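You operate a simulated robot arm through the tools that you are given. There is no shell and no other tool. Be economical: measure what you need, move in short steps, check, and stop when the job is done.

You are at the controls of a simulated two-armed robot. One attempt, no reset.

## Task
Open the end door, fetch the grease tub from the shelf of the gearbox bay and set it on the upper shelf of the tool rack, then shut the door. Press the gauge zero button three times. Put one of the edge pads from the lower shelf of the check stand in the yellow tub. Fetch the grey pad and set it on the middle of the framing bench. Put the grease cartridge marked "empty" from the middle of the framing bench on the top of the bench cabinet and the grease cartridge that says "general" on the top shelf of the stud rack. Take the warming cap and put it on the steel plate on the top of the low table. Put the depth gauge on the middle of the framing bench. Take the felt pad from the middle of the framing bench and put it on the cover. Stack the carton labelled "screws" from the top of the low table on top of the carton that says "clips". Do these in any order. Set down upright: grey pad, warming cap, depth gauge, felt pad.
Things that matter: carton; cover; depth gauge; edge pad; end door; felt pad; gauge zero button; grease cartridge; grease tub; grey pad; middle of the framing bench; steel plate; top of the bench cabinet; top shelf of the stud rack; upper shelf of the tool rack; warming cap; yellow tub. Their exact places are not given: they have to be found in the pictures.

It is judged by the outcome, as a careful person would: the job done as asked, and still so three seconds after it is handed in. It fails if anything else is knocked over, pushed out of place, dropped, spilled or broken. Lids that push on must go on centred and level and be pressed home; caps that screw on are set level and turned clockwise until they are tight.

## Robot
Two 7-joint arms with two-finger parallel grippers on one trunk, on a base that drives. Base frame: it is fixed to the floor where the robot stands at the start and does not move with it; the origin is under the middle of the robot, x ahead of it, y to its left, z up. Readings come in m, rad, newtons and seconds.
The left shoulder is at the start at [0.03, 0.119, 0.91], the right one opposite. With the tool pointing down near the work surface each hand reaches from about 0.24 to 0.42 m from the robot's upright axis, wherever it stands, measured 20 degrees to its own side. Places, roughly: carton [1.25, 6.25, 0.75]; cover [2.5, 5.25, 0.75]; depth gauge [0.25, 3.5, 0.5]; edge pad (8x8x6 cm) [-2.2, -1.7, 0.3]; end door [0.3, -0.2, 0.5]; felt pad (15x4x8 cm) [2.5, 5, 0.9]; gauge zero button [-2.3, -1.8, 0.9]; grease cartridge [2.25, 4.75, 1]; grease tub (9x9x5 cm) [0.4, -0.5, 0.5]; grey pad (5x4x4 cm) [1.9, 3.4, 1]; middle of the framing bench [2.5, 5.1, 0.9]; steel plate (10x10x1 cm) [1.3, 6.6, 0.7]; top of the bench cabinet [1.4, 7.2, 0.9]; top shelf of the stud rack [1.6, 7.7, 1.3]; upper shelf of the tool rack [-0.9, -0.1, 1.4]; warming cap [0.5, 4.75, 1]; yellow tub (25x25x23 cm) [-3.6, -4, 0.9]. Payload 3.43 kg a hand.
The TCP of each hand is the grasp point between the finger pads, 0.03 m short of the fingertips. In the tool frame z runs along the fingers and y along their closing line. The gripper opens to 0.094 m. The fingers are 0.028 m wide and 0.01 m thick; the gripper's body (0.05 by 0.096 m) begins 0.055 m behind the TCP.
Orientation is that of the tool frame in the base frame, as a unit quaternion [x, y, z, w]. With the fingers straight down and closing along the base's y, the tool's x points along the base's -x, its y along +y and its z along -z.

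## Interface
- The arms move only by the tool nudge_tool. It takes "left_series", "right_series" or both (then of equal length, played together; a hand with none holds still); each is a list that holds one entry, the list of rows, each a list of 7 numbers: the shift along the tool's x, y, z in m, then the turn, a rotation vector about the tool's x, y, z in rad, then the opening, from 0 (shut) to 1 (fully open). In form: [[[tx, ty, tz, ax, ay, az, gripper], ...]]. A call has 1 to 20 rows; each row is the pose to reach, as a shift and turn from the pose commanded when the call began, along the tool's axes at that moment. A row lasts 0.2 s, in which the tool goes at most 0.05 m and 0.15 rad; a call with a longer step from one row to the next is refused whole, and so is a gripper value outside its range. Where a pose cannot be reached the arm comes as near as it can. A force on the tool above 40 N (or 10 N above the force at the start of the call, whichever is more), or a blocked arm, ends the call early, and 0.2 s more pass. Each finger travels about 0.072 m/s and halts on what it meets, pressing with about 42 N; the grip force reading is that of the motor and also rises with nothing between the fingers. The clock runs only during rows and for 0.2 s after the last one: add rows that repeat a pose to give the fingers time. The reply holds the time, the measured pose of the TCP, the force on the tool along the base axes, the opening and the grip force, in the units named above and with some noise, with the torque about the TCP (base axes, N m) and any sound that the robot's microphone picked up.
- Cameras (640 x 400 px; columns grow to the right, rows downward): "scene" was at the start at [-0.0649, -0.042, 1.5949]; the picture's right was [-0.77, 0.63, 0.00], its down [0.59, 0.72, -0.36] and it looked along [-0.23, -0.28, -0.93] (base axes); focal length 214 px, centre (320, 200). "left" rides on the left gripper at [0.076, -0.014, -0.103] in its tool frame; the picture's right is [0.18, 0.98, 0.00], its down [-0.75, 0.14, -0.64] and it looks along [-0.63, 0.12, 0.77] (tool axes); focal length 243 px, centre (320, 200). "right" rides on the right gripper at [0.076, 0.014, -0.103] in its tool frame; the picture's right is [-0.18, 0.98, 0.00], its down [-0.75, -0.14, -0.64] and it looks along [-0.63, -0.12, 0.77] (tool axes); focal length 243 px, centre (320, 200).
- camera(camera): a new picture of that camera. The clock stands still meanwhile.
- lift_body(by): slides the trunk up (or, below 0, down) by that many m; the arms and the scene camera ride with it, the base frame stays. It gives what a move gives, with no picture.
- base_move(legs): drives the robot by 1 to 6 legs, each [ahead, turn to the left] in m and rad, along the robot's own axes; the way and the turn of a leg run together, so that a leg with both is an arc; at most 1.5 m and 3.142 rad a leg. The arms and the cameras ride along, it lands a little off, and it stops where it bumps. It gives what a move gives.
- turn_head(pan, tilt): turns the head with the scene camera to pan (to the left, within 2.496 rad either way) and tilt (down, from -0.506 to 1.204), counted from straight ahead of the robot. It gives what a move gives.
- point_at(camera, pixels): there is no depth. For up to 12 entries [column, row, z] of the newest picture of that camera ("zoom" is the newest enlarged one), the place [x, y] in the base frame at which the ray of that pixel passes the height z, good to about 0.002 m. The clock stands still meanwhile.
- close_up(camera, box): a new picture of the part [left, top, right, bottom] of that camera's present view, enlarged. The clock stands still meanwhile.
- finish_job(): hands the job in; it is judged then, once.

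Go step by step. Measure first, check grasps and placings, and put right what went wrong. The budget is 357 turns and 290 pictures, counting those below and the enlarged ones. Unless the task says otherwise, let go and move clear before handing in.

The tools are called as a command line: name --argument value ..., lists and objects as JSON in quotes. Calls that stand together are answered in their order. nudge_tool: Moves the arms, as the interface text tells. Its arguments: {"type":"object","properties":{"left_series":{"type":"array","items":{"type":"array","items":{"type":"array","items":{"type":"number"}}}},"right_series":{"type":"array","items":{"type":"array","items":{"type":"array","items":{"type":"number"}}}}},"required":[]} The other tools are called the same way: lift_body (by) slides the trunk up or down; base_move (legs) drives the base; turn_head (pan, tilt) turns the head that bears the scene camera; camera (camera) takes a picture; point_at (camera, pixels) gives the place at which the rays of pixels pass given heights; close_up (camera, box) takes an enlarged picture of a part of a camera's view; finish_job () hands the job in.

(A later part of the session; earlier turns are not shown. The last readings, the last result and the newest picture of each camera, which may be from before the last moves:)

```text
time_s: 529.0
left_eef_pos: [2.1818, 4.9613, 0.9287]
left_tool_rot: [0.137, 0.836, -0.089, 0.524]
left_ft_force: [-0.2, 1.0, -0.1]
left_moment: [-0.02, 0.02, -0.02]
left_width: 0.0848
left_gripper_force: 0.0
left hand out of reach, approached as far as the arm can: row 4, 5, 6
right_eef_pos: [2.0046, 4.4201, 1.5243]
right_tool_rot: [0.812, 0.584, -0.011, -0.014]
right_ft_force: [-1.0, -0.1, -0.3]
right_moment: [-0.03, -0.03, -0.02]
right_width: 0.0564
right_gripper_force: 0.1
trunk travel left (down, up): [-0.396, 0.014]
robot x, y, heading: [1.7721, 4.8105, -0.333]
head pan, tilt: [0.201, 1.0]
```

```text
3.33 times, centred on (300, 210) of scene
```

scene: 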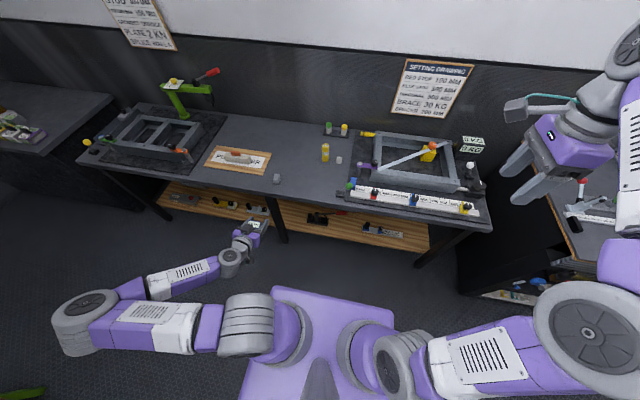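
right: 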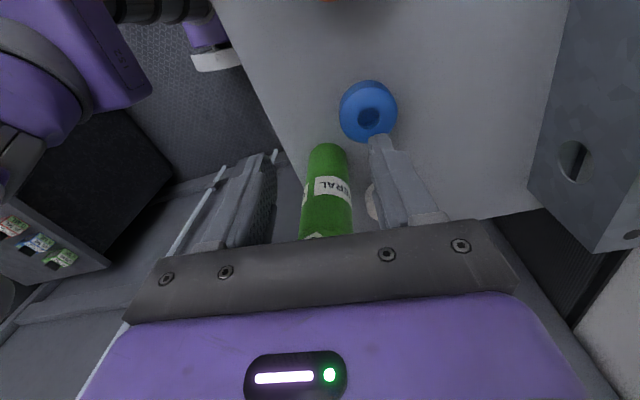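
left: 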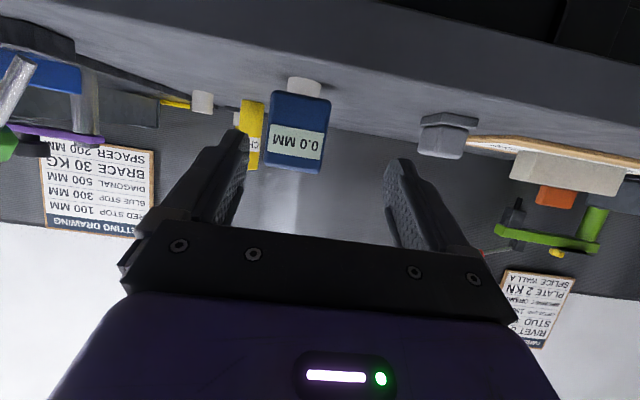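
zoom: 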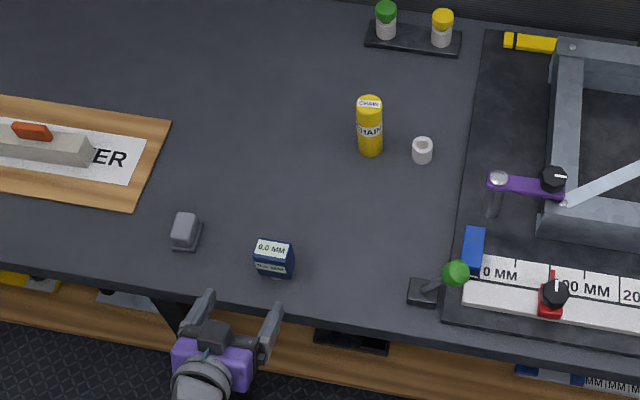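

The gauge stands upright. Now to the check stand at the other end: back off, turn both tools down and stretch them forward (compact elbows) for the narrow aisle.

base_move --legs '[[-0.28, 0]]'

nudge_tool --left_series '[[[-0.02, 0, -0.01, 0, 0.14, 0, 1], [-0.04, 0, -0.02, 0, 0.28, 0, 1], [-0.06, 0, -0.03, 0, 0.42, 0, 1], [-0.08, 0, -0.04, 0, 0.56, 0, 1], [-0.1, 0, -0.05, 0, 0.7, 0, 1], [-0.12, 0, -0.06, 0, 0.84, 0, 1], [-0.14, 0, -0.07, 0, 0.98, 0, 1], [-0.16, 0, -0.08, 0, 1.12, 0, 1], [-0.2, 0, -0.09, 0, 1.12, 0, 1], [-0.24, 0, -0.1, 0, 1.12, 0, 1]]]'

nudge_tool --left_series '[[[-0.04, -0.02, 0, 0, 0, 0, 0.5], [-0.08, -0.04, 0, 0, 0, 0, 0], [-0.12, -0.06, 0, 0, 0, 0, 0], [-0.15, -0.08, 0, 0, 0, 0, 0]]]' --right_series '[[[0.018, 0.03, 0.02, 0, 0, 0, 0.5], [0.036, 0.06, 0.04, 0, 0, 0, 0], [0.054, 0.09, 0.06, 0, 0, 0, 0], [0.072, 0.12, 0.08, 0, 0, 0, 0]]]'

camera --camera "scene"

```text
time_s: 531.0
left_eef_pos: [1.9152, 5.0523, 0.9293]
left_tool_rot: [0.136, 0.836, -0.089, 0.524]
left_ft_force: [-0.8, -0.5, 0.5]
left_moment: [0.02, -0.02, -0.01]
left_width: 0.0849
left_gripper_force: 0.0
right_eef_pos: [1.7392, 4.5116, 1.5241]
right_tool_rot: [0.811, 0.585, -0.011, -0.015]
right_ft_force: [0.0, 0.8, -0.6]
right_moment: [-0.01, -0.03, 0.0]
right_width: 0.0566
right_gripper_force: 0.1
trunk travel left (down, up): [-0.396, 0.014]
robot x, y, heading: [1.5081, 4.9003, -0.33]
head pan, tilt: [0.201, 1.0]
```

```text
time_s: 533.2
left_eef_pos: [1.9317, 5.0508, 1.1868]
left_tool_rot: [0.161, 0.987, -0.003, -0.001]
left_ft_force: [-0.1, 0.3, 0.7]
left_moment: [0.04, -0.02, 0.03]
left_width: 0.0942
left_gripper_force: 0.1
left hand out of reach, approached as far as the arm can: row 3, 4
right_eef_pos: [1.7409, 4.5115, 1.523]
right_tool_rot: [0.811, 0.584, -0.011, -0.014]
right_ft_force: [-0.1, -0.2, 0.5]
right_moment: [0.0, 0.03, 0.03]
right_width: 0.0565
right_gripper_force: 0.0
trunk travel left (down, up): [-0.396, 0.014]
robot x, y, heading: [1.507, 4.9012, -0.326]
head pan, tilt: [0.201, 1.0]
```

```text
time_s: 534.2
left_eef_pos: [2.0292, 4.9616, 1.1786]
left_tool_rot: [0.162, 0.987, -0.002, -0.001]
left_ft_force: [0.7, 0.3, 0.3]
left_moment: [-0.06, 0.02, 0.03]
left_width: 0.0
left_gripper_force: 33.4
left hand out of reach, approached as far as the arm can: row 3, 4
right_eef_pos: [1.8744, 4.5433, 1.4368]
right_tool_rot: [0.811, 0.584, -0.011, -0.015]
right_ft_force: [-0.2, 0.4, 0.0]
right_moment: [-0.04, 0.05, 0.02]
right_width: 0.0001
right_gripper_force: 32.1
trunk travel left (down, up): [-0.396, 0.014]
robot x, y, heading: [1.5057, 4.9037, -0.326]
head pan, tilt: [0.201, 1.0]
```

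```text
76 pictures are left
```

scene: 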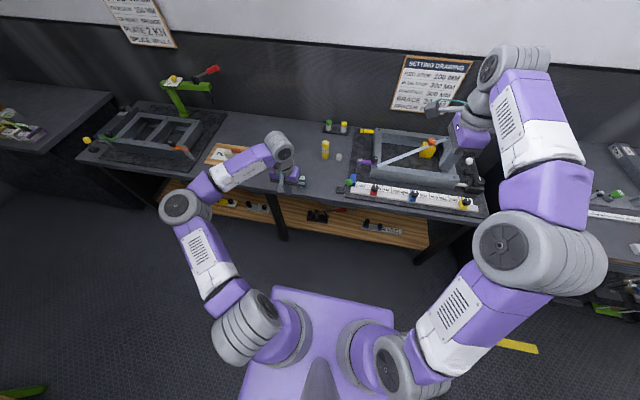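

nudge_tool --right_series '[[[0.015, 0.04, 0, 0, 0, 0, 0], [0.03, 0.08, 0, 0, 0, 0, 0], [0.045, 0.12, 0, 0, 0, 0, 0], [0.06, 0.14, 0, 0, 0, 0, 0]]]'

base_move --legs '[[-0.1, 0], [0, -1.54], [1.5, 0], [1.5, 0]]'

turn_head --pan 0.0 --tilt 0.6

camera --camera "scene"

```text
time_s: 535.2
left_eef_pos: [2.0292, 4.9615, 1.1775]
left_tool_rot: [0.161, 0.987, -0.002, -0.002]
left_ft_force: [-0.1, 0.7, 0.5]
left_moment: [0.01, 0.02, -0.02]
left_width: 0.0
left_gripper_force: 33.4
right_eef_pos: [1.948, 4.5478, 1.4329]
right_tool_rot: [0.812, 0.584, -0.011, -0.015]
right_ft_force: [0.0, -0.3, -0.4]
right_moment: [-0.02, 0.03, -0.02]
right_width: 0.0003
right_gripper_force: 33.5
right hand out of reach, approached as far as the arm can: row 2, 3, 4
trunk travel left (down, up): [-0.396, 0.014]
robot x, y, heading: [1.5084, 4.9002, -0.322]
head pan, tilt: [0.201, 1.0]
```

```text
time_s: 554.3
left_eef_pos: [0.4393, 1.5406, 1.1793]
left_tool_rot: [0.824, 0.567, -0.001, -0.002]
left_ft_force: [-1.1, -0.4, 0.3]
left_moment: [0.01, 0.0, 0.01]
left_width: 0.0
left_gripper_force: 33.1
right_eef_pos: [0.0306, 1.6387, 1.4339]
right_tool_rot: [0.983, -0.181, 0.002, -0.017]
right_ft_force: [-0.6, -1.2, 0.1]
right_moment: [-0.03, 0.05, -0.01]
right_width: 0.0
right_gripper_force: 33.6
trunk travel left (down, up): [-0.396, 0.014]
robot x, y, heading: [0.4015, 2.065, -1.939]
head pan, tilt: [0.201, 1.0]
```

```text
time_s: 555.2
left_eef_pos: [0.4407, 1.5415, 1.1789]
left_tool_rot: [0.824, 0.567, -0.001, -0.003]
left_ft_force: [-0.3, -0.6, -0.3]
left_moment: [-0.01, 0.0, -0.01]
left_width: 0.0
left_gripper_force: 32.7
right_eef_pos: [0.0314, 1.6386, 1.4336]
right_tool_rot: [0.983, -0.181, 0.003, -0.017]
right_ft_force: [-0.4, -0.1, 0.5]
right_moment: [0.02, 0.02, -0.01]
right_width: 0.0
right_gripper_force: 32.7
trunk travel left (down, up): [-0.396, 0.014]
robot x, y, heading: [0.4009, 2.0618, -1.937]
head pan, tilt: [0.0, 0.6]
```

```text
75 pictures are left
```

scene: 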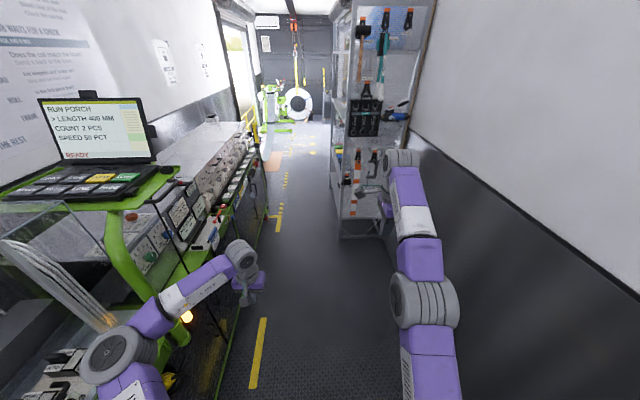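

I correct heading and ease toward the machine side before the rack narrows the aisle.

base_move --legs '[[0, 0.06], [0.9, 0], [0, 0.26], [0.78, 0], [0, -0.26]]'

camera --camera "scene"

```text
time_s: 565.8
left_eef_pos: [0.117, -0.0674, 1.1785]
left_tool_rot: [0.817, 0.576, -0.001, -0.002]
left_ft_force: [-0.5, 1.2, -0.1]
left_moment: [0.0, 0.0, 0.0]
left_width: 0.0
left_gripper_force: 32.9
right_eef_pos: [-0.2949, 0.0213, 1.4342]
right_tool_rot: [0.985, -0.17, 0.003, -0.017]
right_ft_force: [0.5, -0.1, -0.3]
right_moment: [-0.06, -0.02, 0.0]
right_width: 0.0
right_gripper_force: 33.0
trunk travel left (down, up): [-0.396, 0.014]
robot x, y, heading: [0.07, 0.4529, -1.919]
head pan, tilt: [0.0, 0.6]
```

```text
74 pictures are left
```

scene: 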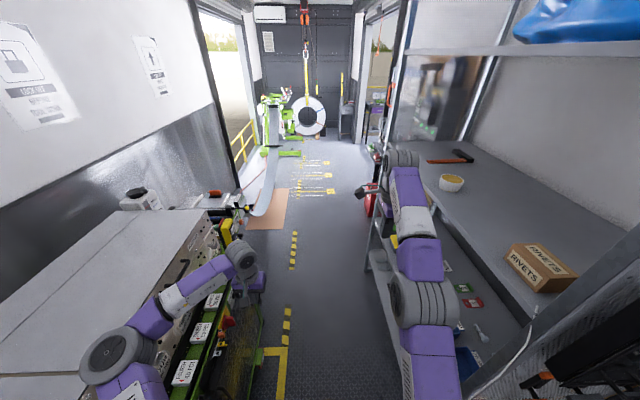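

Tub still in place. The left elbow might meet the yellow pendant, so I raise and tuck the left hand first.

nudge_tool --left_series '[[[-0.02, -0.01, -0.035, 0, 0, 0, 0], [-0.04, -0.02, -0.07, 0, 0, 0, 0], [-0.06, -0.03, -0.105, 0, 0, 0, 0], [-0.08, -0.04, -0.14, 0, 0, 0, 0], [-0.09, -0.05, -0.18, 0, 0, 0, 0], [-0.1, -0.06, -0.22, 0, 0, 0, 0]]]'

turn_head --pan 0.2 --tilt 0.9

camera --camera "scene"

```text
time_s: 567.2
left_eef_pos: [0.1625, -0.0469, 1.3551]
left_tool_rot: [0.818, 0.576, -0.001, -0.001]
left_ft_force: [-0.4, 0.2, 0.4]
left_moment: [0.01, 0.02, -0.03]
left_width: 0.0001
left_gripper_force: 33.3
left hand out of reach, approached as far as the arm can: row 1, 2, 3, 4, 5, 6
right_eef_pos: [-0.295, 0.0234, 1.4336]
right_tool_rot: [0.985, -0.17, 0.002, -0.016]
right_ft_force: [0.8, -0.2, 0.4]
right_moment: [-0.06, 0.03, 0.05]
right_width: 0.0
right_gripper_force: 33.2
trunk travel left (down, up): [-0.396, 0.014]
robot x, y, heading: [0.0687, 0.4553, -1.917]
head pan, tilt: [0.0, 0.6]
```

```text
time_s: 568.0
left_eef_pos: [0.1633, -0.0499, 1.3533]
left_tool_rot: [0.818, 0.575, -0.002, -0.001]
left_ft_force: [1.0, -0.8, -0.1]
left_moment: [-0.02, -0.02, -0.01]
left_width: 0.0
left_gripper_force: 33.0
right_eef_pos: [-0.2957, 0.0209, 1.4327]
right_tool_rot: [0.985, -0.17, 0.003, -0.018]
right_ft_force: [-0.3, 0.0, 0.1]
right_moment: [0.01, -0.01, 0.02]
right_width: 0.0001
right_gripper_force: 32.7
trunk travel left (down, up): [-0.396, 0.014]
robot x, y, heading: [0.0689, 0.4526, -1.917]
head pan, tilt: [0.201, 0.901]
```

```text
73 pictures are left
```

scene: 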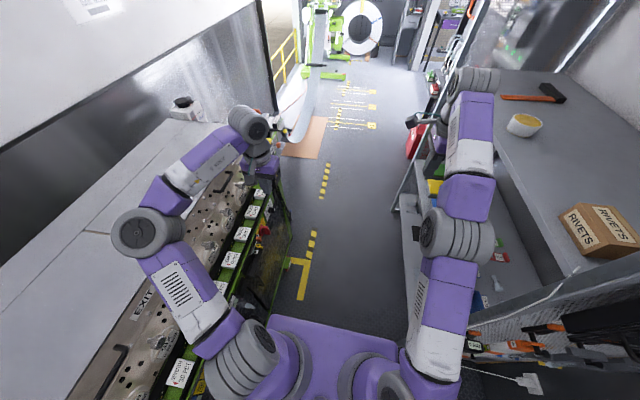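

Hand and elbow are high now. I go on 1.4 m along the aisle.

base_move --legs '[[0, 0.03], [0.7, 0], [0.75, 0]]'

turn_head --pan -0.6 --tilt 0.6

camera --camera "scene"

```text
time_s: 576.0
left_eef_pos: [-0.27, -1.4342, 1.3542]
left_tool_rot: [0.808, 0.589, -0.001, -0.001]
left_ft_force: [0.5, 0.6, -0.1]
left_moment: [0.01, 0.0, -0.01]
left_width: 0.0
left_gripper_force: 33.5
right_eef_pos: [-0.7283, -1.3794, 1.4333]
right_tool_rot: [0.988, -0.153, 0.003, -0.017]
right_ft_force: [0.0, 1.0, 0.0]
right_moment: [0.0, 0.01, -0.04]
right_width: 0.0
right_gripper_force: 33.2
trunk travel left (down, up): [-0.396, 0.014]
robot x, y, heading: [-0.3826, -0.9361, -1.883]
head pan, tilt: [0.201, 0.901]
```

```text
time_s: 577.1
left_eef_pos: [-0.2702, -1.4341, 1.3553]
left_tool_rot: [0.808, 0.589, -0.002, -0.002]
left_ft_force: [0.7, 0.0, 0.2]
left_moment: [-0.01, 0.0, -0.01]
left_width: 0.0001
left_gripper_force: 33.4
right_eef_pos: [-0.7293, -1.3795, 1.4326]
right_tool_rot: [0.988, -0.153, 0.003, -0.017]
right_ft_force: [-0.9, -1.3, 0.8]
right_moment: [0.03, 0.02, -0.01]
right_width: 0.0
right_gripper_force: 32.8
trunk travel left (down, up): [-0.396, 0.014]
robot x, y, heading: [-0.3797, -0.9359, -1.885]
head pan, tilt: [-0.6, 0.6]
```

```text
72 pictures are left
```

scene: 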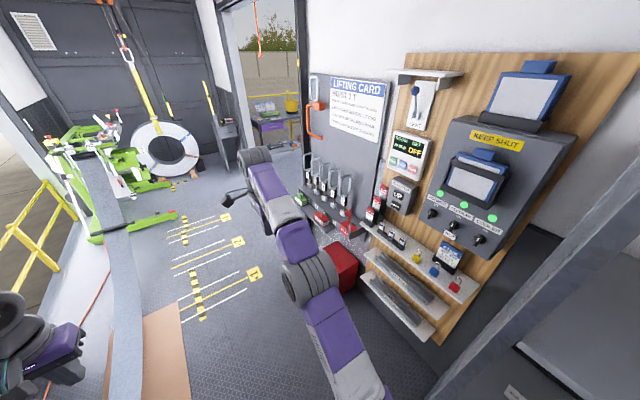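

close_up --camera "scene" --box '[290, 60, 520, 330]'

close_up --camera "scene" --box '[200, 60, 330, 170]'

```text
1.48 times, centred on (405, 195) of scene
```

zoom: 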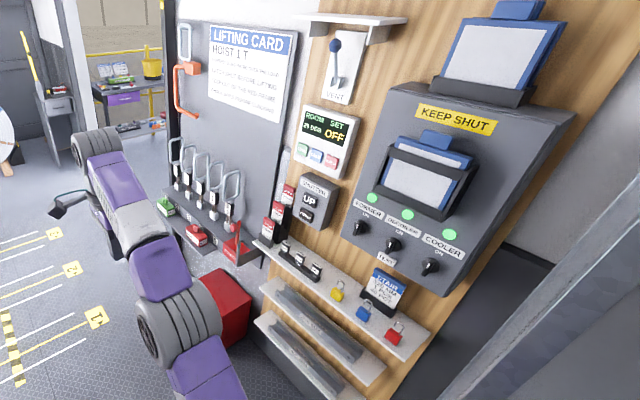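

```text
3.64 times, centred on (265, 115) of scene
```

zoom: 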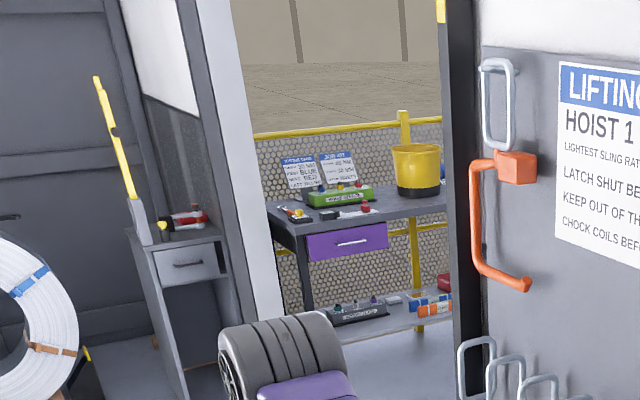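

The tub is on a table outside the doorway. I measure the doorway and floor.

point_at --camera "scene" --pixels '[[253, 168, 0], [300, 175, 0], [275, 170, 0], [245, 180, 0], [291, 112, 0.85], [268, 120, 0.8], [345, 250, 0.3]]'

turn_head --pan -0.35 --tilt 0.5

camera --camera "scene"

```text
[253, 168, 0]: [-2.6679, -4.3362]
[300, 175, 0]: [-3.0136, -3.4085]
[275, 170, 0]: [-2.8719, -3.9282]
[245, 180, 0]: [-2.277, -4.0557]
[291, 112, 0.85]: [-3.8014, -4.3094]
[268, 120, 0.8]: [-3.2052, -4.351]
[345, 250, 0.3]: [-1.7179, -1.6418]
```

```text
time_s: 577.9
left_eef_pos: [-0.2695, -1.4348, 1.3538]
left_tool_rot: [0.808, 0.589, 0.0, -0.001]
left_ft_force: [0.9, 0.5, -0.4]
left_moment: [0.01, -0.01, 0.0]
left_width: 0.0
left_gripper_force: 33.0
right_eef_pos: [-0.7296, -1.3805, 1.4329]
right_tool_rot: [0.988, -0.154, 0.002, -0.017]
right_ft_force: [-0.4, -0.4, -0.2]
right_moment: [-0.01, -0.03, 0.0]
right_width: 0.0
right_gripper_force: 32.9
trunk travel left (down, up): [-0.396, 0.014]
robot x, y, heading: [-0.3817, -0.9387, -1.885]
head pan, tilt: [-0.351, 0.499]
```

```text
69 pictures are left
```

scene: 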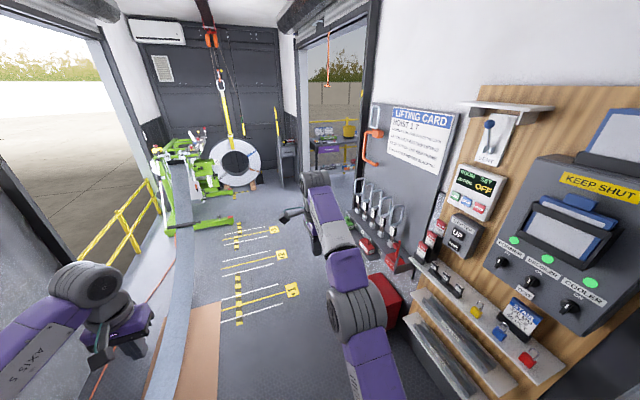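

point_at --camera "scene" --pixels '[[240, 222, 0], [240, 188, 0], [345, 180, 0], [372, 285, 0.3], [400, 262, 0.5], [328, 172, 0], [262, 186, 0], [160, 225, 0]]'

```text
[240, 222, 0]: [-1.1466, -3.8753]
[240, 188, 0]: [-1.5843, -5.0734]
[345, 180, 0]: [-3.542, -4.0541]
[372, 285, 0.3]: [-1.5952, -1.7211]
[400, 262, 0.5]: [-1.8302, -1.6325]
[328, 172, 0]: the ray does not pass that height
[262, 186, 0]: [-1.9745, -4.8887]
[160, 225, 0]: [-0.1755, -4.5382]
```

I drive on into the bay opposite the doorway and face it.

base_move --legs '[[0, -0.1], [1.3, 0], [0.9, 0], [0, -1.2]]'

turn_head --pan -0.5 --tilt 0.7

camera --camera "scene"

```text
time_s: 592.3
left_eef_pos: [-1.7383, -3.2005, 1.3534]
left_tool_rot: [1.0, -0.017, 0.0, -0.001]
left_ft_force: [0.6, -0.2, 0.2]
left_moment: [0.0, -0.03, -0.01]
left_width: 0.0002
left_gripper_force: 32.8
right_eef_pos: [-1.8114, -2.7431, 1.4345]
right_tool_rot: [-0.695, 0.719, -0.012, 0.013]
right_ft_force: [0.6, -0.7, -0.2]
right_moment: [0.01, 0.0, 0.05]
right_width: 0.0001
right_gripper_force: 33.3
trunk travel left (down, up): [-0.396, 0.014]
robot x, y, heading: [-1.2931, -2.9555, 3.104]
head pan, tilt: [-0.351, 0.499]
```

```text
time_s: 593.0
left_eef_pos: [-1.7383, -3.2008, 1.3539]
left_tool_rot: [1.0, -0.016, 0.0, -0.002]
left_ft_force: [0.4, -0.6, 0.3]
left_moment: [0.02, 0.03, -0.02]
left_width: 0.0003
left_gripper_force: 33.4
right_eef_pos: [-1.812, -2.7433, 1.4329]
right_tool_rot: [-0.695, 0.718, -0.013, 0.013]
right_ft_force: [0.6, 0.2, -0.3]
right_moment: [-0.04, 0.0, 0.0]
right_width: 0.0
right_gripper_force: 32.8
trunk travel left (down, up): [-0.396, 0.014]
robot x, y, heading: [-1.288, -2.9566, 3.108]
head pan, tilt: [-0.499, 0.7]
```

```text
68 pictures are left
```

scene: 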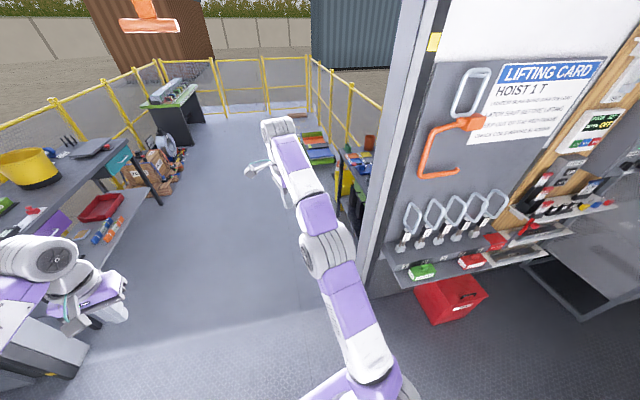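

Outside I see the check stand on the right (350,165) and the tub table on the left. I drive out and face the check stand.

base_move --legs '[[0, -0.43], [0.65, 0], [0.6, 0], [0, -1.4]]'

turn_head --pan 0.0 --tilt 0.8

camera --camera "scene"

```text
time_s: 604.4
left_eef_pos: [-2.5374, -1.8945, 1.3536]
left_tool_rot: [-0.599, 0.801, -0.001, 0.001]
left_ft_force: [-0.4, 0.9, 0.6]
left_moment: [-0.01, 0.01, -0.01]
left_width: 0.0
left_gripper_force: 33.7
right_eef_pos: [-2.076, -1.9379, 1.4335]
right_tool_rot: [0.142, 0.99, -0.017, -0.002]
right_ft_force: [0.2, 0.5, 0.8]
right_moment: [0.01, -0.01, 0.0]
right_width: 0.0001
right_gripper_force: 33.2
trunk travel left (down, up): [-0.396, 0.014]
robot x, y, heading: [-2.4109, -2.3885, 1.279]
head pan, tilt: [-0.499, 0.7]
```

```text
time_s: 605.4
left_eef_pos: [-2.5374, -1.8942, 1.3543]
left_tool_rot: [-0.6, 0.8, -0.001, 0.001]
left_ft_force: [0.1, -1.1, -0.3]
left_moment: [0.0, 0.02, -0.01]
left_width: 0.0001
left_gripper_force: 33.0
right_eef_pos: [-2.0761, -1.9377, 1.4336]
right_tool_rot: [0.142, 0.99, -0.017, -0.001]
right_ft_force: [0.2, -0.3, 0.4]
right_moment: [-0.01, -0.02, -0.04]
right_width: 0.0003
right_gripper_force: 33.2
trunk travel left (down, up): [-0.396, 0.014]
robot x, y, heading: [-2.4146, -2.3872, 1.284]
head pan, tilt: [0.0, 0.799]
```

```text
67 pictures are left
```

scene: 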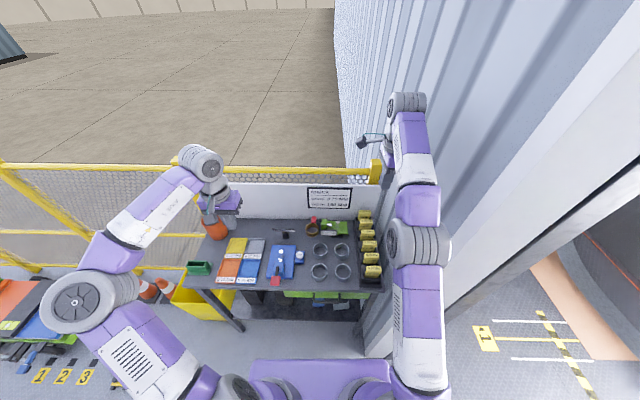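

The check stand is right ahead. I zoom on its top and below.

close_up --camera "scene" --box '[180, 180, 400, 330]'

close_up --camera "scene" --box '[250, 235, 310, 290]'

```text
2.67 times, centred on (290, 255) of scene
```

zoom: 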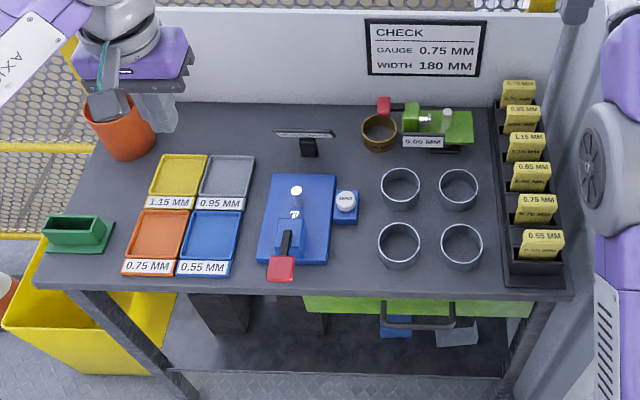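

```text
7.27 times, centred on (280, 262) of scene
```

zoom: 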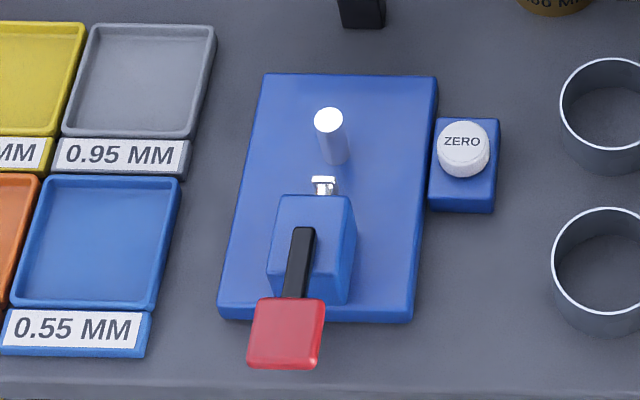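

point_at --camera "scene" --pixels '[[299.7, 255, 0.9], [299.7, 255, 0.93], [299.7, 255, 0.87], [195, 287, 0.86], [390, 289, 0.86], [320, 205, 0.86]]'

```text
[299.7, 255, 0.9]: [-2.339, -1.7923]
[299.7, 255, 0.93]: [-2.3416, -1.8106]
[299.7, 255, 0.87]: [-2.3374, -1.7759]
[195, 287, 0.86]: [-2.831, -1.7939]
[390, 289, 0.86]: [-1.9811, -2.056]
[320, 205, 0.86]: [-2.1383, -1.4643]
```

Zero button ≈(-2.34,-1.79). I bring the closed left hand above it.

nudge_tool --left_series '[[[-0.03, -0.032, 0, 0, 0, 0, 0], [-0.06, -0.064, 0, 0, 0, 0, 0], [-0.09, -0.096, 0, 0, 0, 0, 0], [-0.12, -0.128, 0, 0, 0, 0, 0], [-0.151, -0.161, 0.01, 0, 0, 0, 0], [-0.151, -0.161, 0.055, 0, 0, 0, 0], [-0.151, -0.161, 0.1, 0, 0, 0, 0], [-0.151, -0.161, 0.145, 0, 0, 0, 0], [-0.151, -0.161, 0.19, 0, 0, 0, 0], [-0.151, -0.161, 0.235, 0, 0, 0, 0], [-0.151, -0.161, 0.28, 0, 0, 0, 0]]]'

camera --camera "left"

```text
time_s: 607.8
left_eef_pos: [-2.4508, -1.891, 1.0633]
left_tool_rot: [-0.6, 0.8, -0.001, 0.004]
left_ft_force: [-0.1, 0.3, 1.1]
left_moment: [0.0, 0.01, 0.01]
left_width: 0.0001
left_gripper_force: 33.0
left hand out of reach, approached as far as the arm can: row 1, 2, 3, 4, 5, 6, 7, 8, 9, 10, 11
right_eef_pos: [-2.0749, -1.9373, 1.4327]
right_tool_rot: [0.142, 0.99, -0.017, -0.003]
right_ft_force: [0.5, -0.1, -0.6]
right_moment: [-0.02, 0.0, 0.01]
right_width: 0.0
right_gripper_force: 33.1
trunk travel left (down, up): [-0.396, 0.014]
robot x, y, heading: [-2.4112, -2.391, 1.281]
head pan, tilt: [0.0, 0.799]
```

```text
64 pictures are left
```

left: 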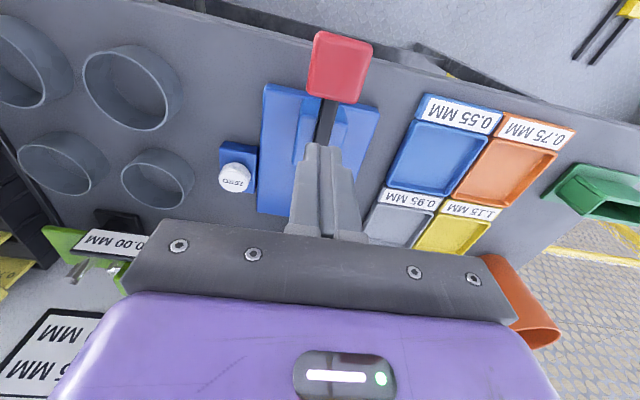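

base_move --legs '[[0.1, 0]]'

camera --camera "left"

```text
time_s: 608.9
left_eef_pos: [-2.4221, -1.7945, 1.0645]
left_tool_rot: [-0.6, 0.8, -0.002, 0.003]
left_ft_force: [0.4, -0.9, 0.2]
left_moment: [-0.01, -0.04, 0.0]
left_width: 0.0
left_gripper_force: 32.6
right_eef_pos: [-2.0471, -1.8395, 1.4333]
right_tool_rot: [0.142, 0.99, -0.017, -0.002]
right_ft_force: [0.2, 1.0, 0.7]
right_moment: [-0.01, 0.0, -0.01]
right_width: 0.0
right_gripper_force: 32.7
trunk travel left (down, up): [-0.396, 0.014]
robot x, y, heading: [-2.3852, -2.2888, 1.285]
head pan, tilt: [0.0, 0.799]
```

```text
63 pictures are left
```

left: 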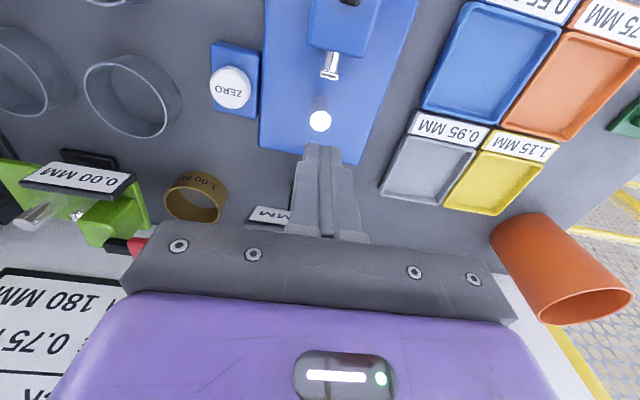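

point_at --camera "left" --pixels '[[231, 88, 0.9], [231, 88, 0.88], [231, 88, 0.92], [231, 88, 0.86]]'

```text
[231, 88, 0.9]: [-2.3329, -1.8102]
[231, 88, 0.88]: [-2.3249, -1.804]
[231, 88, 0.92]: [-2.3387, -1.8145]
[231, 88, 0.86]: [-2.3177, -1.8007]
```

Button ≈(-2.344,-1.819,0.945). I move over and descend to just above.

nudge_tool --left_series '[[[0, -0.04, 0, 0, 0, 0, 0], [0.0017, -0.082, 0, 0, 0, 0, 0], [0.0017, -0.082, 0.04, 0, 0, 0, 0], [0.0017, -0.082, 0.07, 0, 0, 0, 0]]]'

camera --camera "left"

```text
time_s: 609.9
left_eef_pos: [-2.4001, -1.8408, 1.0064]
left_tool_rot: [-0.6, 0.8, -0.002, 0.004]
left_ft_force: [0.0, 0.5, -0.5]
left_moment: [0.01, 0.02, -0.01]
left_width: 0.0
left_gripper_force: 33.0
left hand out of reach, approached as far as the arm can: row 1, 2, 3, 4
right_eef_pos: [-2.0468, -1.84, 1.4328]
right_tool_rot: [0.142, 0.99, -0.016, -0.003]
right_ft_force: [-0.2, -0.7, 0.6]
right_moment: [0.03, -0.01, 0.0]
right_width: 0.0
right_gripper_force: 33.2
trunk travel left (down, up): [-0.396, 0.014]
robot x, y, heading: [-2.3811, -2.2898, 1.289]
head pan, tilt: [0.0, 0.799]
```

```text
62 pictures are left
```

left: 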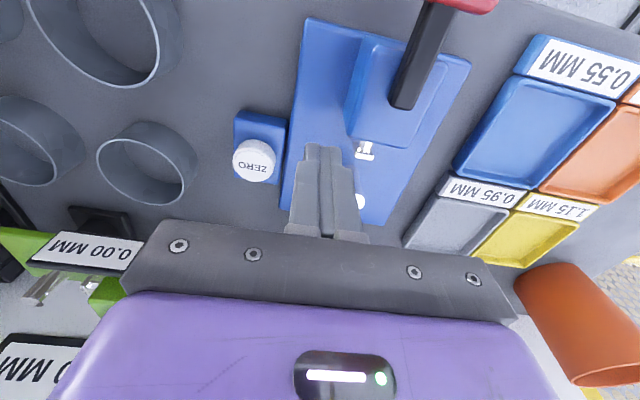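

Lateral reach is limited, so I raise 6 cm and turn the base right 0.12.

nudge_tool --left_series '[[[0, 0, -0.03, 0, 0, 0, 0], [0, 0, -0.06, 0, 0, 0, 0]]]'

base_move --legs '[[0, -0.13]]'

camera --camera "left"

```text
time_s: 610.5
left_eef_pos: [-2.4031, -1.8406, 1.0667]
left_tool_rot: [-0.6, 0.8, -0.002, 0.003]
left_ft_force: [0.1, -0.1, 0.0]
left_moment: [0.05, 0.0, 0.0]
left_width: 0.0
left_gripper_force: 32.9
right_eef_pos: [-2.0455, -1.8393, 1.4336]
right_tool_rot: [0.142, 0.99, -0.017, -0.002]
right_ft_force: [-0.7, -0.5, -0.1]
right_moment: [0.04, 0.0, 0.03]
right_width: 0.0
right_gripper_force: 32.7
trunk travel left (down, up): [-0.396, 0.014]
robot x, y, heading: [-2.3824, -2.288, 1.281]
head pan, tilt: [0.0, 0.799]
```

```text
time_s: 611.5
left_eef_pos: [-2.3448, -1.8402, 1.0672]
left_tool_rot: [-0.547, 0.837, -0.002, 0.003]
left_ft_force: [0.0, -0.4, 0.0]
left_moment: [-0.03, 0.04, -0.01]
left_width: 0.0001
left_gripper_force: 32.9
right_eef_pos: [-1.9912, -1.8872, 1.4335]
right_tool_rot: [0.206, 0.979, -0.016, -0.004]
right_ft_force: [-0.2, 0.2, -0.3]
right_moment: [0.02, 0.0, -0.01]
right_width: 0.0
right_gripper_force: 33.3
trunk travel left (down, up): [-0.396, 0.014]
robot x, y, heading: [-2.386, -2.2887, 1.148]
head pan, tilt: [0.0, 0.799]
```

```text
61 pictures are left
```

left: 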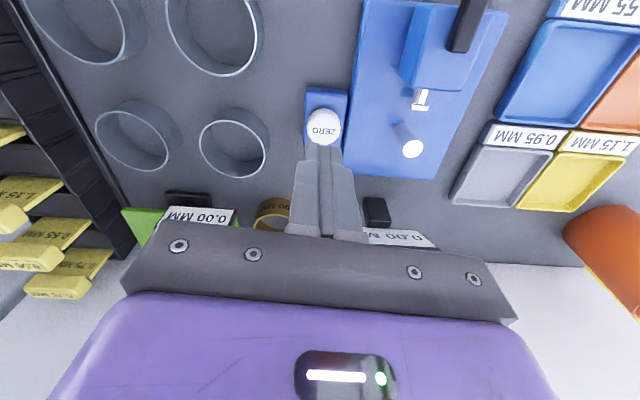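

point_at --camera "left" --pixels '[[324, 126, 0.945], [324, 126, 0.93]]'

```text
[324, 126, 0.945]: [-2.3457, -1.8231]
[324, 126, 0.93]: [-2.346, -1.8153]
```

nudge_tool --left_series '[[[-0.017, 0.0085, 0.03, 0, 0, 0, 0], [-0.017, 0.0085, 0.06, 0, 0, 0, 0], [-0.017, 0.0085, 0.075, 0, 0, 0, 0]]]'

camera --camera "left"

```text
time_s: 612.3
left_eef_pos: [-2.3478, -1.822, 0.9927]
left_tool_rot: [-0.546, 0.838, -0.002, 0.004]
left_ft_force: [0.1, -0.9, -0.3]
left_moment: [0.0, 0.03, -0.01]
left_width: 0.0
left_gripper_force: 32.8
right_eef_pos: [-1.9917, -1.8866, 1.4337]
right_tool_rot: [0.205, 0.979, -0.016, -0.003]
right_ft_force: [-0.4, -0.5, -0.3]
right_moment: [-0.01, -0.04, -0.03]
right_width: 0.0003
right_gripper_force: 33.3
trunk travel left (down, up): [-0.396, 0.014]
robot x, y, heading: [-2.3832, -2.2902, 1.156]
head pan, tilt: [0.0, 0.799]
```

```text
60 pictures are left
```

left: 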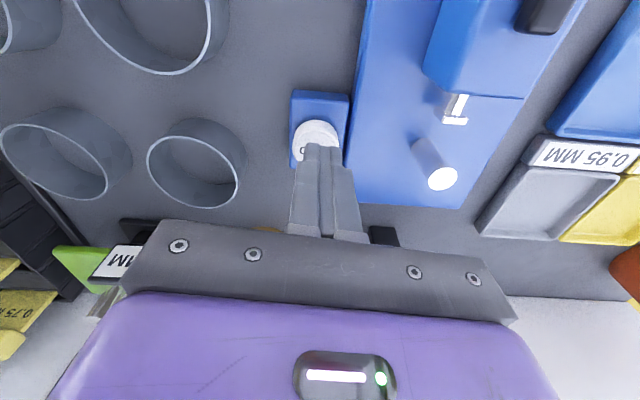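

Aligned. I press down slowly.

nudge_tool --left_series '[[[0.004, 0, 0.004, 0, 0, 0, 0], [0.004, 0, 0.008, 0, 0, 0, 0], [0.004, 0, 0.012, 0, 0, 0, 0], [0.004, 0, 0.015, 0, 0, 0, 0], [0.004, 0, 0.018, 0, 0, 0, 0], [0.004, 0, 0.021, 0, 0, 0, 0], [0.004, 0, 0.024, 0, 0, 0, 0], [0.004, 0, 0.027, 0, 0, 0, 0]]]'

```text
time_s: 614.1
left_eef_pos: [-2.3495, -1.8265, 0.9656]
left_tool_rot: [-0.546, 0.837, -0.002, 0.003]
left_ft_force: [1.8, 0.6, 2.4]
left_moment: [0.05, -0.04, -0.02]
left_width: 0.0
left_gripper_force: 33.2
right_eef_pos: [-1.9911, -1.8876, 1.4326]
right_tool_rot: [0.205, 0.979, -0.016, -0.003]
right_ft_force: [-0.3, 0.5, 0.3]
right_moment: [0.02, 0.0, -0.02]
right_width: 0.0001
right_gripper_force: 33.3
trunk travel left (down, up): [-0.396, 0.014]
robot x, y, heading: [-2.3805, -2.2909, 1.151]
head pan, tilt: [0.0, 0.799]
heard: click
```

A click: press one. I release (rise 1.5 cm) and press again.

nudge_tool --left_series '[[[0, 0, -0.008, 0, 0, 0, 0], [0, 0, -0.018, 0, 0, 0, 0], [0, 0, -0.018, 0, 0, 0, 0], [0, 0, -0.018, 0, 0, 0, 0]]]'

nudge_tool --left_series '[[[0, 0, 0.006, 0, 0, 0, 0], [0, 0, 0.01, 0, 0, 0, 0], [0, 0, 0.013, 0, 0, 0, 0], [0, 0, 0.016, 0, 0, 0, 0], [0, 0, 0.019, 0, 0, 0, 0]]]'

```text
time_s: 615.1
left_eef_pos: [-2.3485, -1.8269, 0.9828]
left_tool_rot: [-0.546, 0.838, -0.002, 0.003]
left_ft_force: [-0.3, -1.1, 0.0]
left_moment: [-0.01, 0.0, -0.05]
left_width: 0.0
left_gripper_force: 33.5
right_eef_pos: [-1.9908, -1.8872, 1.4341]
right_tool_rot: [0.206, 0.979, -0.016, -0.004]
right_ft_force: [-0.2, -0.6, -0.4]
right_moment: [0.03, -0.01, 0.02]
right_width: 0.0
right_gripper_force: 33.3
trunk travel left (down, up): [-0.396, 0.014]
robot x, y, heading: [-2.3872, -2.2905, 1.155]
head pan, tilt: [0.0, 0.799]
```

```text
time_s: 616.3
left_eef_pos: [-2.3501, -1.8282, 0.964]
left_tool_rot: [-0.546, 0.838, -0.002, 0.005]
left_ft_force: [0.6, -0.4, 2.7]
left_moment: [0.04, -0.04, 0.0]
left_width: 0.0001
left_gripper_force: 32.9
right_eef_pos: [-1.9911, -1.887, 1.4333]
right_tool_rot: [0.205, 0.979, -0.017, -0.003]
right_ft_force: [0.1, -0.1, 0.5]
right_moment: [-0.03, -0.01, -0.01]
right_width: 0.0
right_gripper_force: 33.4
trunk travel left (down, up): [-0.396, 0.014]
robot x, y, heading: [-2.3885, -2.2921, 1.149]
head pan, tilt: [0.0, 0.799]
heard: click
```

Second click. Release and press the third time.

nudge_tool --left_series '[[[0, 0, -0.008, 0, 0, 0, 0], [0, 0, -0.018, 0, 0, 0, 0], [0, 0, -0.018, 0, 0, 0, 0], [0, 0, -0.018, 0, 0, 0, 0]]]'

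nudge_tool --left_series '[[[0, 0, 0.006, 0, 0, 0, 0], [0, 0, 0.01, 0, 0, 0, 0], [0, 0, 0.013, 0, 0, 0, 0], [0, 0, 0.016, 0, 0, 0, 0], [0, 0, 0.019, 0, 0, 0, 0]]]'

```text
time_s: 617.3
left_eef_pos: [-2.3482, -1.8265, 0.9815]
left_tool_rot: [-0.547, 0.837, -0.002, 0.004]
left_ft_force: [0.0, -0.3, 0.6]
left_moment: [0.02, 0.02, -0.02]
left_width: 0.0
left_gripper_force: 32.7
right_eef_pos: [-1.991, -1.8866, 1.433]
right_tool_rot: [0.206, 0.978, -0.016, -0.003]
right_ft_force: [-0.7, -1.0, 0.0]
right_moment: [-0.03, 0.0, 0.0]
right_width: 0.0002
right_gripper_force: 33.1
trunk travel left (down, up): [-0.396, 0.014]
robot x, y, heading: [-2.3858, -2.2946, 1.151]
head pan, tilt: [0.0, 0.799]
```

```text
time_s: 618.5
left_eef_pos: [-2.3499, -1.8262, 0.9649]
left_tool_rot: [-0.545, 0.838, -0.002, 0.004]
left_ft_force: [1.2, -1.0, 4.1]
left_moment: [-0.01, -0.08, 0.02]
left_width: 0.0
left_gripper_force: 33.1
left hand out of reach, approached as far as the arm can: row 5
right_eef_pos: [-1.9905, -1.888, 1.4337]
right_tool_rot: [0.206, 0.978, -0.016, -0.003]
right_ft_force: [-0.2, -0.4, -0.2]
right_moment: [0.02, 0.05, 0.01]
right_width: 0.0001
right_gripper_force: 33.1
trunk travel left (down, up): [-0.396, 0.014]
robot x, y, heading: [-2.3836, -2.2917, 1.148]
head pan, tilt: [0.0, 0.799]
heard: click
```

Three clicks heard. I raise the hand, back off and look at the lower shelf.

nudge_tool --left_series '[[[0, 0, -0.045, 0, 0, 0, 0], [0, 0, -0.09, 0, 0, 0, 0], [0, 0, -0.135, 0, 0, 0, 0], [0, 0, -0.18, 0, 0, 0, 0], [0.03, 0, -0.21, 0, 0, 0, 0], [0.06, 0, -0.24, 0, 0, 0, 0]]]'

base_move --legs '[[-0.45, 0.1]]'

lift_body --by -0.38

turn_head --pan 0.0 --tilt 0.8

close_up --camera "scene" --box '[180, 100, 480, 300]'

```text
time_s: 619.9
left_eef_pos: [-2.3772, -1.8848, 1.2044]
left_tool_rot: [-0.547, 0.837, -0.002, 0.002]
left_ft_force: [-1.0, 1.0, -0.3]
left_moment: [0.0, 0.0, -0.02]
left_width: 0.0
left_gripper_force: 33.0
left hand out of reach, approached as far as the arm can: row 4
right_eef_pos: [-1.9913, -1.8884, 1.4345]
right_tool_rot: [0.205, 0.979, -0.015, -0.004]
right_ft_force: [-1.1, -0.5, 0.0]
right_moment: [-0.01, -0.01, 0.0]
right_width: 0.0001
right_gripper_force: 33.1
trunk travel left (down, up): [-0.396, 0.014]
robot x, y, heading: [-2.3818, -2.2943, 1.156]
head pan, tilt: [0.0, 0.799]
```

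```text
time_s: 622.6
left_eef_pos: [-2.5755, -2.2964, 1.2041]
left_tool_rot: [-0.589, 0.808, -0.001, 0.003]
left_ft_force: [0.0, -0.5, 0.6]
left_moment: [0.0, -0.04, -0.02]
left_width: 0.0
left_gripper_force: 32.5
right_eef_pos: [-2.1932, -2.2613, 1.4333]
right_tool_rot: [0.155, 0.988, -0.017, -0.002]
right_ft_force: [-0.5, 0.2, 0.2]
right_moment: [-0.03, -0.01, -0.02]
right_width: 0.0
right_gripper_force: 32.7
trunk travel left (down, up): [-0.396, 0.014]
robot x, y, heading: [-2.5393, -2.7032, 1.256]
head pan, tilt: [0.0, 0.799]
```

```text
time_s: 626.3
left_eef_pos: [-2.5762, -2.2965, 0.8247]
left_tool_rot: [-0.589, 0.808, -0.001, 0.003]
left_ft_force: [-0.2, -0.1, -0.2]
left_moment: [0.01, -0.02, 0.0]
left_width: 0.0003
left_gripper_force: 32.6
right_eef_pos: [-2.1929, -2.2593, 1.0546]
right_tool_rot: [0.155, 0.988, -0.016, -0.002]
right_ft_force: [0.8, -0.1, 0.1]
right_moment: [-0.03, 0.02, -0.01]
right_width: 0.0001
right_gripper_force: 32.9
trunk travel left (down, up): [-0.016, 0.394]
robot x, y, heading: [-2.5425, -2.7063, 1.255]
head pan, tilt: [0.0, 0.799]
```

```text
time_s: 626.9
left_eef_pos: [-2.5763, -2.2962, 0.8247]
left_tool_rot: [-0.589, 0.808, -0.002, 0.004]
left_ft_force: [-0.1, -0.5, 0.2]
left_moment: [-0.01, 0.0, -0.02]
left_width: 0.0
left_gripper_force: 33.0
right_eef_pos: [-2.1936, -2.2601, 1.0539]
right_tool_rot: [0.155, 0.988, -0.017, -0.003]
right_ft_force: [-0.2, -0.5, 0.1]
right_moment: [0.02, 0.05, 0.01]
right_width: 0.0
right_gripper_force: 32.9
trunk travel left (down, up): [-0.016, 0.394]
robot x, y, heading: [-2.5385, -2.704, 1.261]
head pan, tilt: [0.0, 0.799]
```

```text
2.00 times, centred on (330, 200) of scene
```

zoom: 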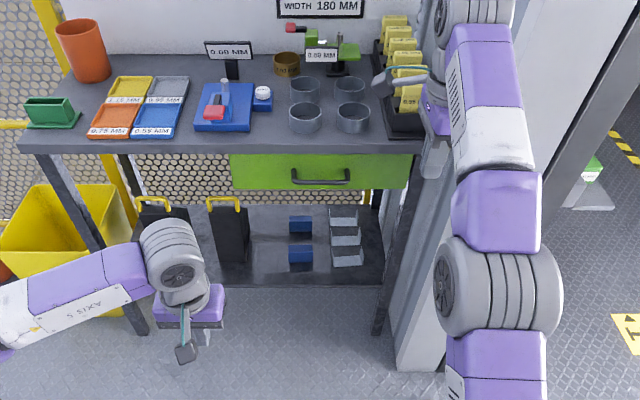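

close_up --camera "scene" --box '[290, 190, 380, 250]'

point_at --camera "zoom" --pixels '[[320, 215, 0.33], [320, 215, 0.27], [318, 105, 0.33], [318, 105, 0.27], [470, 290, 0.25]]'

```text
6.67 times, centred on (335, 220) of scene
```

zoom: 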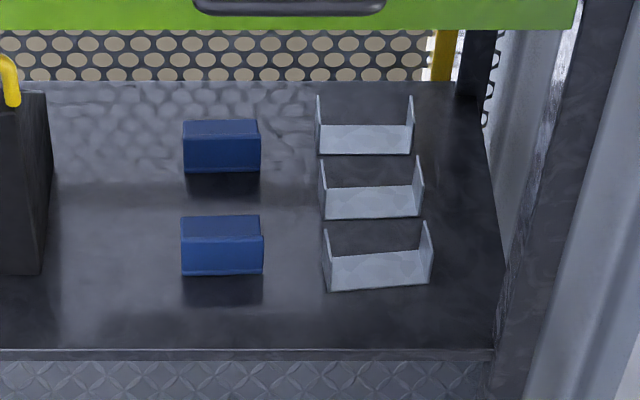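

```text
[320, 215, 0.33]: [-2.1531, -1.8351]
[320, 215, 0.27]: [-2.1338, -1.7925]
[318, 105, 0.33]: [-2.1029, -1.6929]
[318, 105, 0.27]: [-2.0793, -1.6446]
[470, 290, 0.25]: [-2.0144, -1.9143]
```

point_at --camera "zoom" --pixels '[[221, 225, 0.33], [221, 225, 0.3], [221, 275, 0.27], [221, 275, 0.25], [182, 275, 0.26], [263, 275, 0.26], [221, 350, 0.25], [0, 350, 0.25], [490, 350, 0.25]]'

```text
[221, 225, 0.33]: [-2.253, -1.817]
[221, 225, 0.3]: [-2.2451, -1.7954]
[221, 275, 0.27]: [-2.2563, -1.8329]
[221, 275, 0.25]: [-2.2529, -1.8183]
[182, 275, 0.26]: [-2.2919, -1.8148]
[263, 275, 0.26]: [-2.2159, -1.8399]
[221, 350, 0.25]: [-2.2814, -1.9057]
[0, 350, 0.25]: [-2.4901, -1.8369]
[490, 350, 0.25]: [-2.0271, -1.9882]
```

The blue blocks are the edge pads; the nearer is at about (-2.24,-1.79), z≈0.29. I prepare the left hand pitched 45° forward and low, in free space.

nudge_tool --left_series '[[[0.0, 0, 0.03, 0, -0.1, 0, 0.3], [0.0, 0, 0.06, 0, -0.2, 0, 0.6], [0.0, 0, 0.1, 0, -0.3, 0, 1], [0.0, 0, 0.14, 0, -0.4, 0, 1], [0.0, 0, 0.18, 0, -0.5, 0, 1], [0.0, 0, 0.22, 0, -0.6, 0, 1], [0.0, 0, 0.26, 0, -0.7, 0, 1], [0.0, 0, 0.3, 0, -0.75, 0, 1], [0.0, 0, 0.34, 0, -0.75, 0, 1], [0.0, 0, 0.38, 0, -0.75, 0, 1], [0.0, 0, 0.42, 0, -0.75, 0, 1]]]'

camera --camera "left"

```text
time_s: 629.3
left_eef_pos: [-2.6112, -2.2558, 0.4955]
left_tool_rot: [-0.549, 0.751, 0.214, 0.299]
left_ft_force: [0.0, 0.4, -0.3]
left_moment: [0.02, 0.03, -0.01]
left_width: 0.0942
left_gripper_force: 0.1
left hand out of reach, approached as far as the arm can: row 8, 9, 10, 11
right_eef_pos: [-2.1933, -2.2591, 1.0531]
right_tool_rot: [0.155, 0.988, -0.016, -0.003]
right_ft_force: [0.6, 0.6, -0.3]
right_moment: [0.01, 0.02, 0.01]
right_width: 0.0
right_gripper_force: 33.3
trunk travel left (down, up): [-0.016, 0.394]
robot x, y, heading: [-2.5448, -2.7062, 1.257]
head pan, tilt: [0.0, 0.799]
```

```text
57 pictures are left
```

left: 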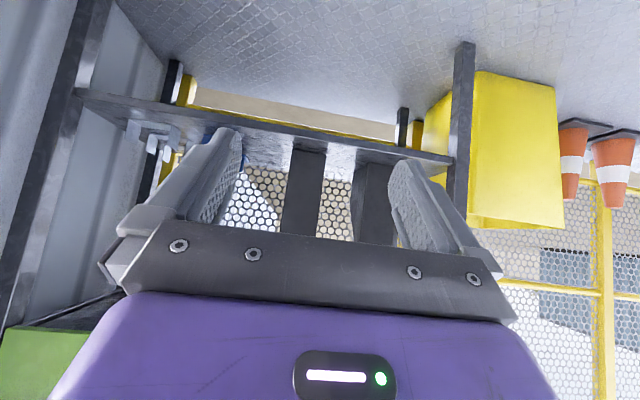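

The arm stops at z≈0.5 in this pose. I test a steeper tool and lower.

nudge_tool --left_series '[[[0.0, 0, 0.0, 0, 0.14, 0, 1], [0.0, 0, 0.0, 0, 0.28, 0, 1], [0.03, 0, 0.033, 0, 0.42, 0, 1], [0.06, 0, 0.066, 0, 0.5, 0, 1], [0.09, 0, 0.1, 0, 0.5, 0, 1], [0.12, 0, 0.13, 0, 0.5, 0, 1]]]'

```text
time_s: 630.7
left_eef_pos: [-2.6368, -2.2469, 0.4175]
left_tool_rot: [-0.585, 0.801, 0.072, 0.104]
left_ft_force: [0.3, 0.1, 0.8]
left_moment: [-0.01, 0.0, 0.0]
left_width: 0.094
left_gripper_force: 0.0
left hand out of reach, approached as far as the arm can: row 4, 5, 6
right_eef_pos: [-2.1936, -2.2593, 1.0531]
right_tool_rot: [0.154, 0.988, -0.017, -0.003]
right_ft_force: [0.2, 0.1, 1.0]
right_moment: [-0.02, 0.04, 0.01]
right_width: 0.0003
right_gripper_force: 32.4
trunk travel left (down, up): [-0.016, 0.394]
robot x, y, heading: [-2.5413, -2.7043, 1.257]
head pan, tilt: [0.0, 0.799]
```

The limit seems to be the wrist height (~0.6). I test whether stretching forward lets it go lower.

nudge_tool --left_series '[[[-0.04, -0.02, 0.02, 0, 0, 0, 1], [-0.08, -0.04, 0.03, 0, 0.05, 0, 1], [-0.12, -0.06, 0.04, 0, 0.1, 0, 1], [-0.14, -0.06, 0.08, 0, 0.15, 0, 1], [-0.14, -0.06, 0.12, 0, 0.2, 0, 1], [-0.14, -0.06, 0.16, 0, 0.2, 0, 1]]]'

camera --camera "scene"

```text
time_s: 632.1
left_eef_pos: [-2.6527, -2.1971, 0.4273]
left_tool_rot: [-0.589, 0.807, 0.012, 0.024]
left_ft_force: [0.9, -0.5, -0.7]
left_moment: [0.0, 0.02, 0.02]
left_width: 0.0939
left_gripper_force: 0.0
left hand out of reach, approached as far as the arm can: row 1, 2, 3, 4, 5, 6
right_eef_pos: [-2.1935, -2.2609, 1.0533]
right_tool_rot: [0.155, 0.988, -0.017, -0.002]
right_ft_force: [0.4, 0.0, -0.6]
right_moment: [0.02, -0.01, 0.0]
right_width: 0.0001
right_gripper_force: 32.9
trunk travel left (down, up): [-0.016, 0.394]
robot x, y, heading: [-2.5416, -2.7053, 1.257]
head pan, tilt: [0.0, 0.799]
```

```text
56 pictures are left
```

scene: 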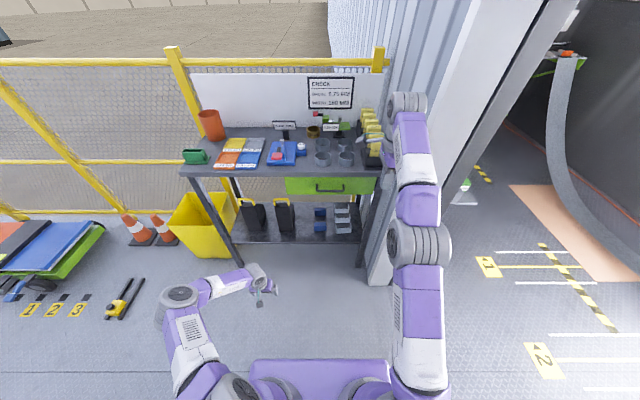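

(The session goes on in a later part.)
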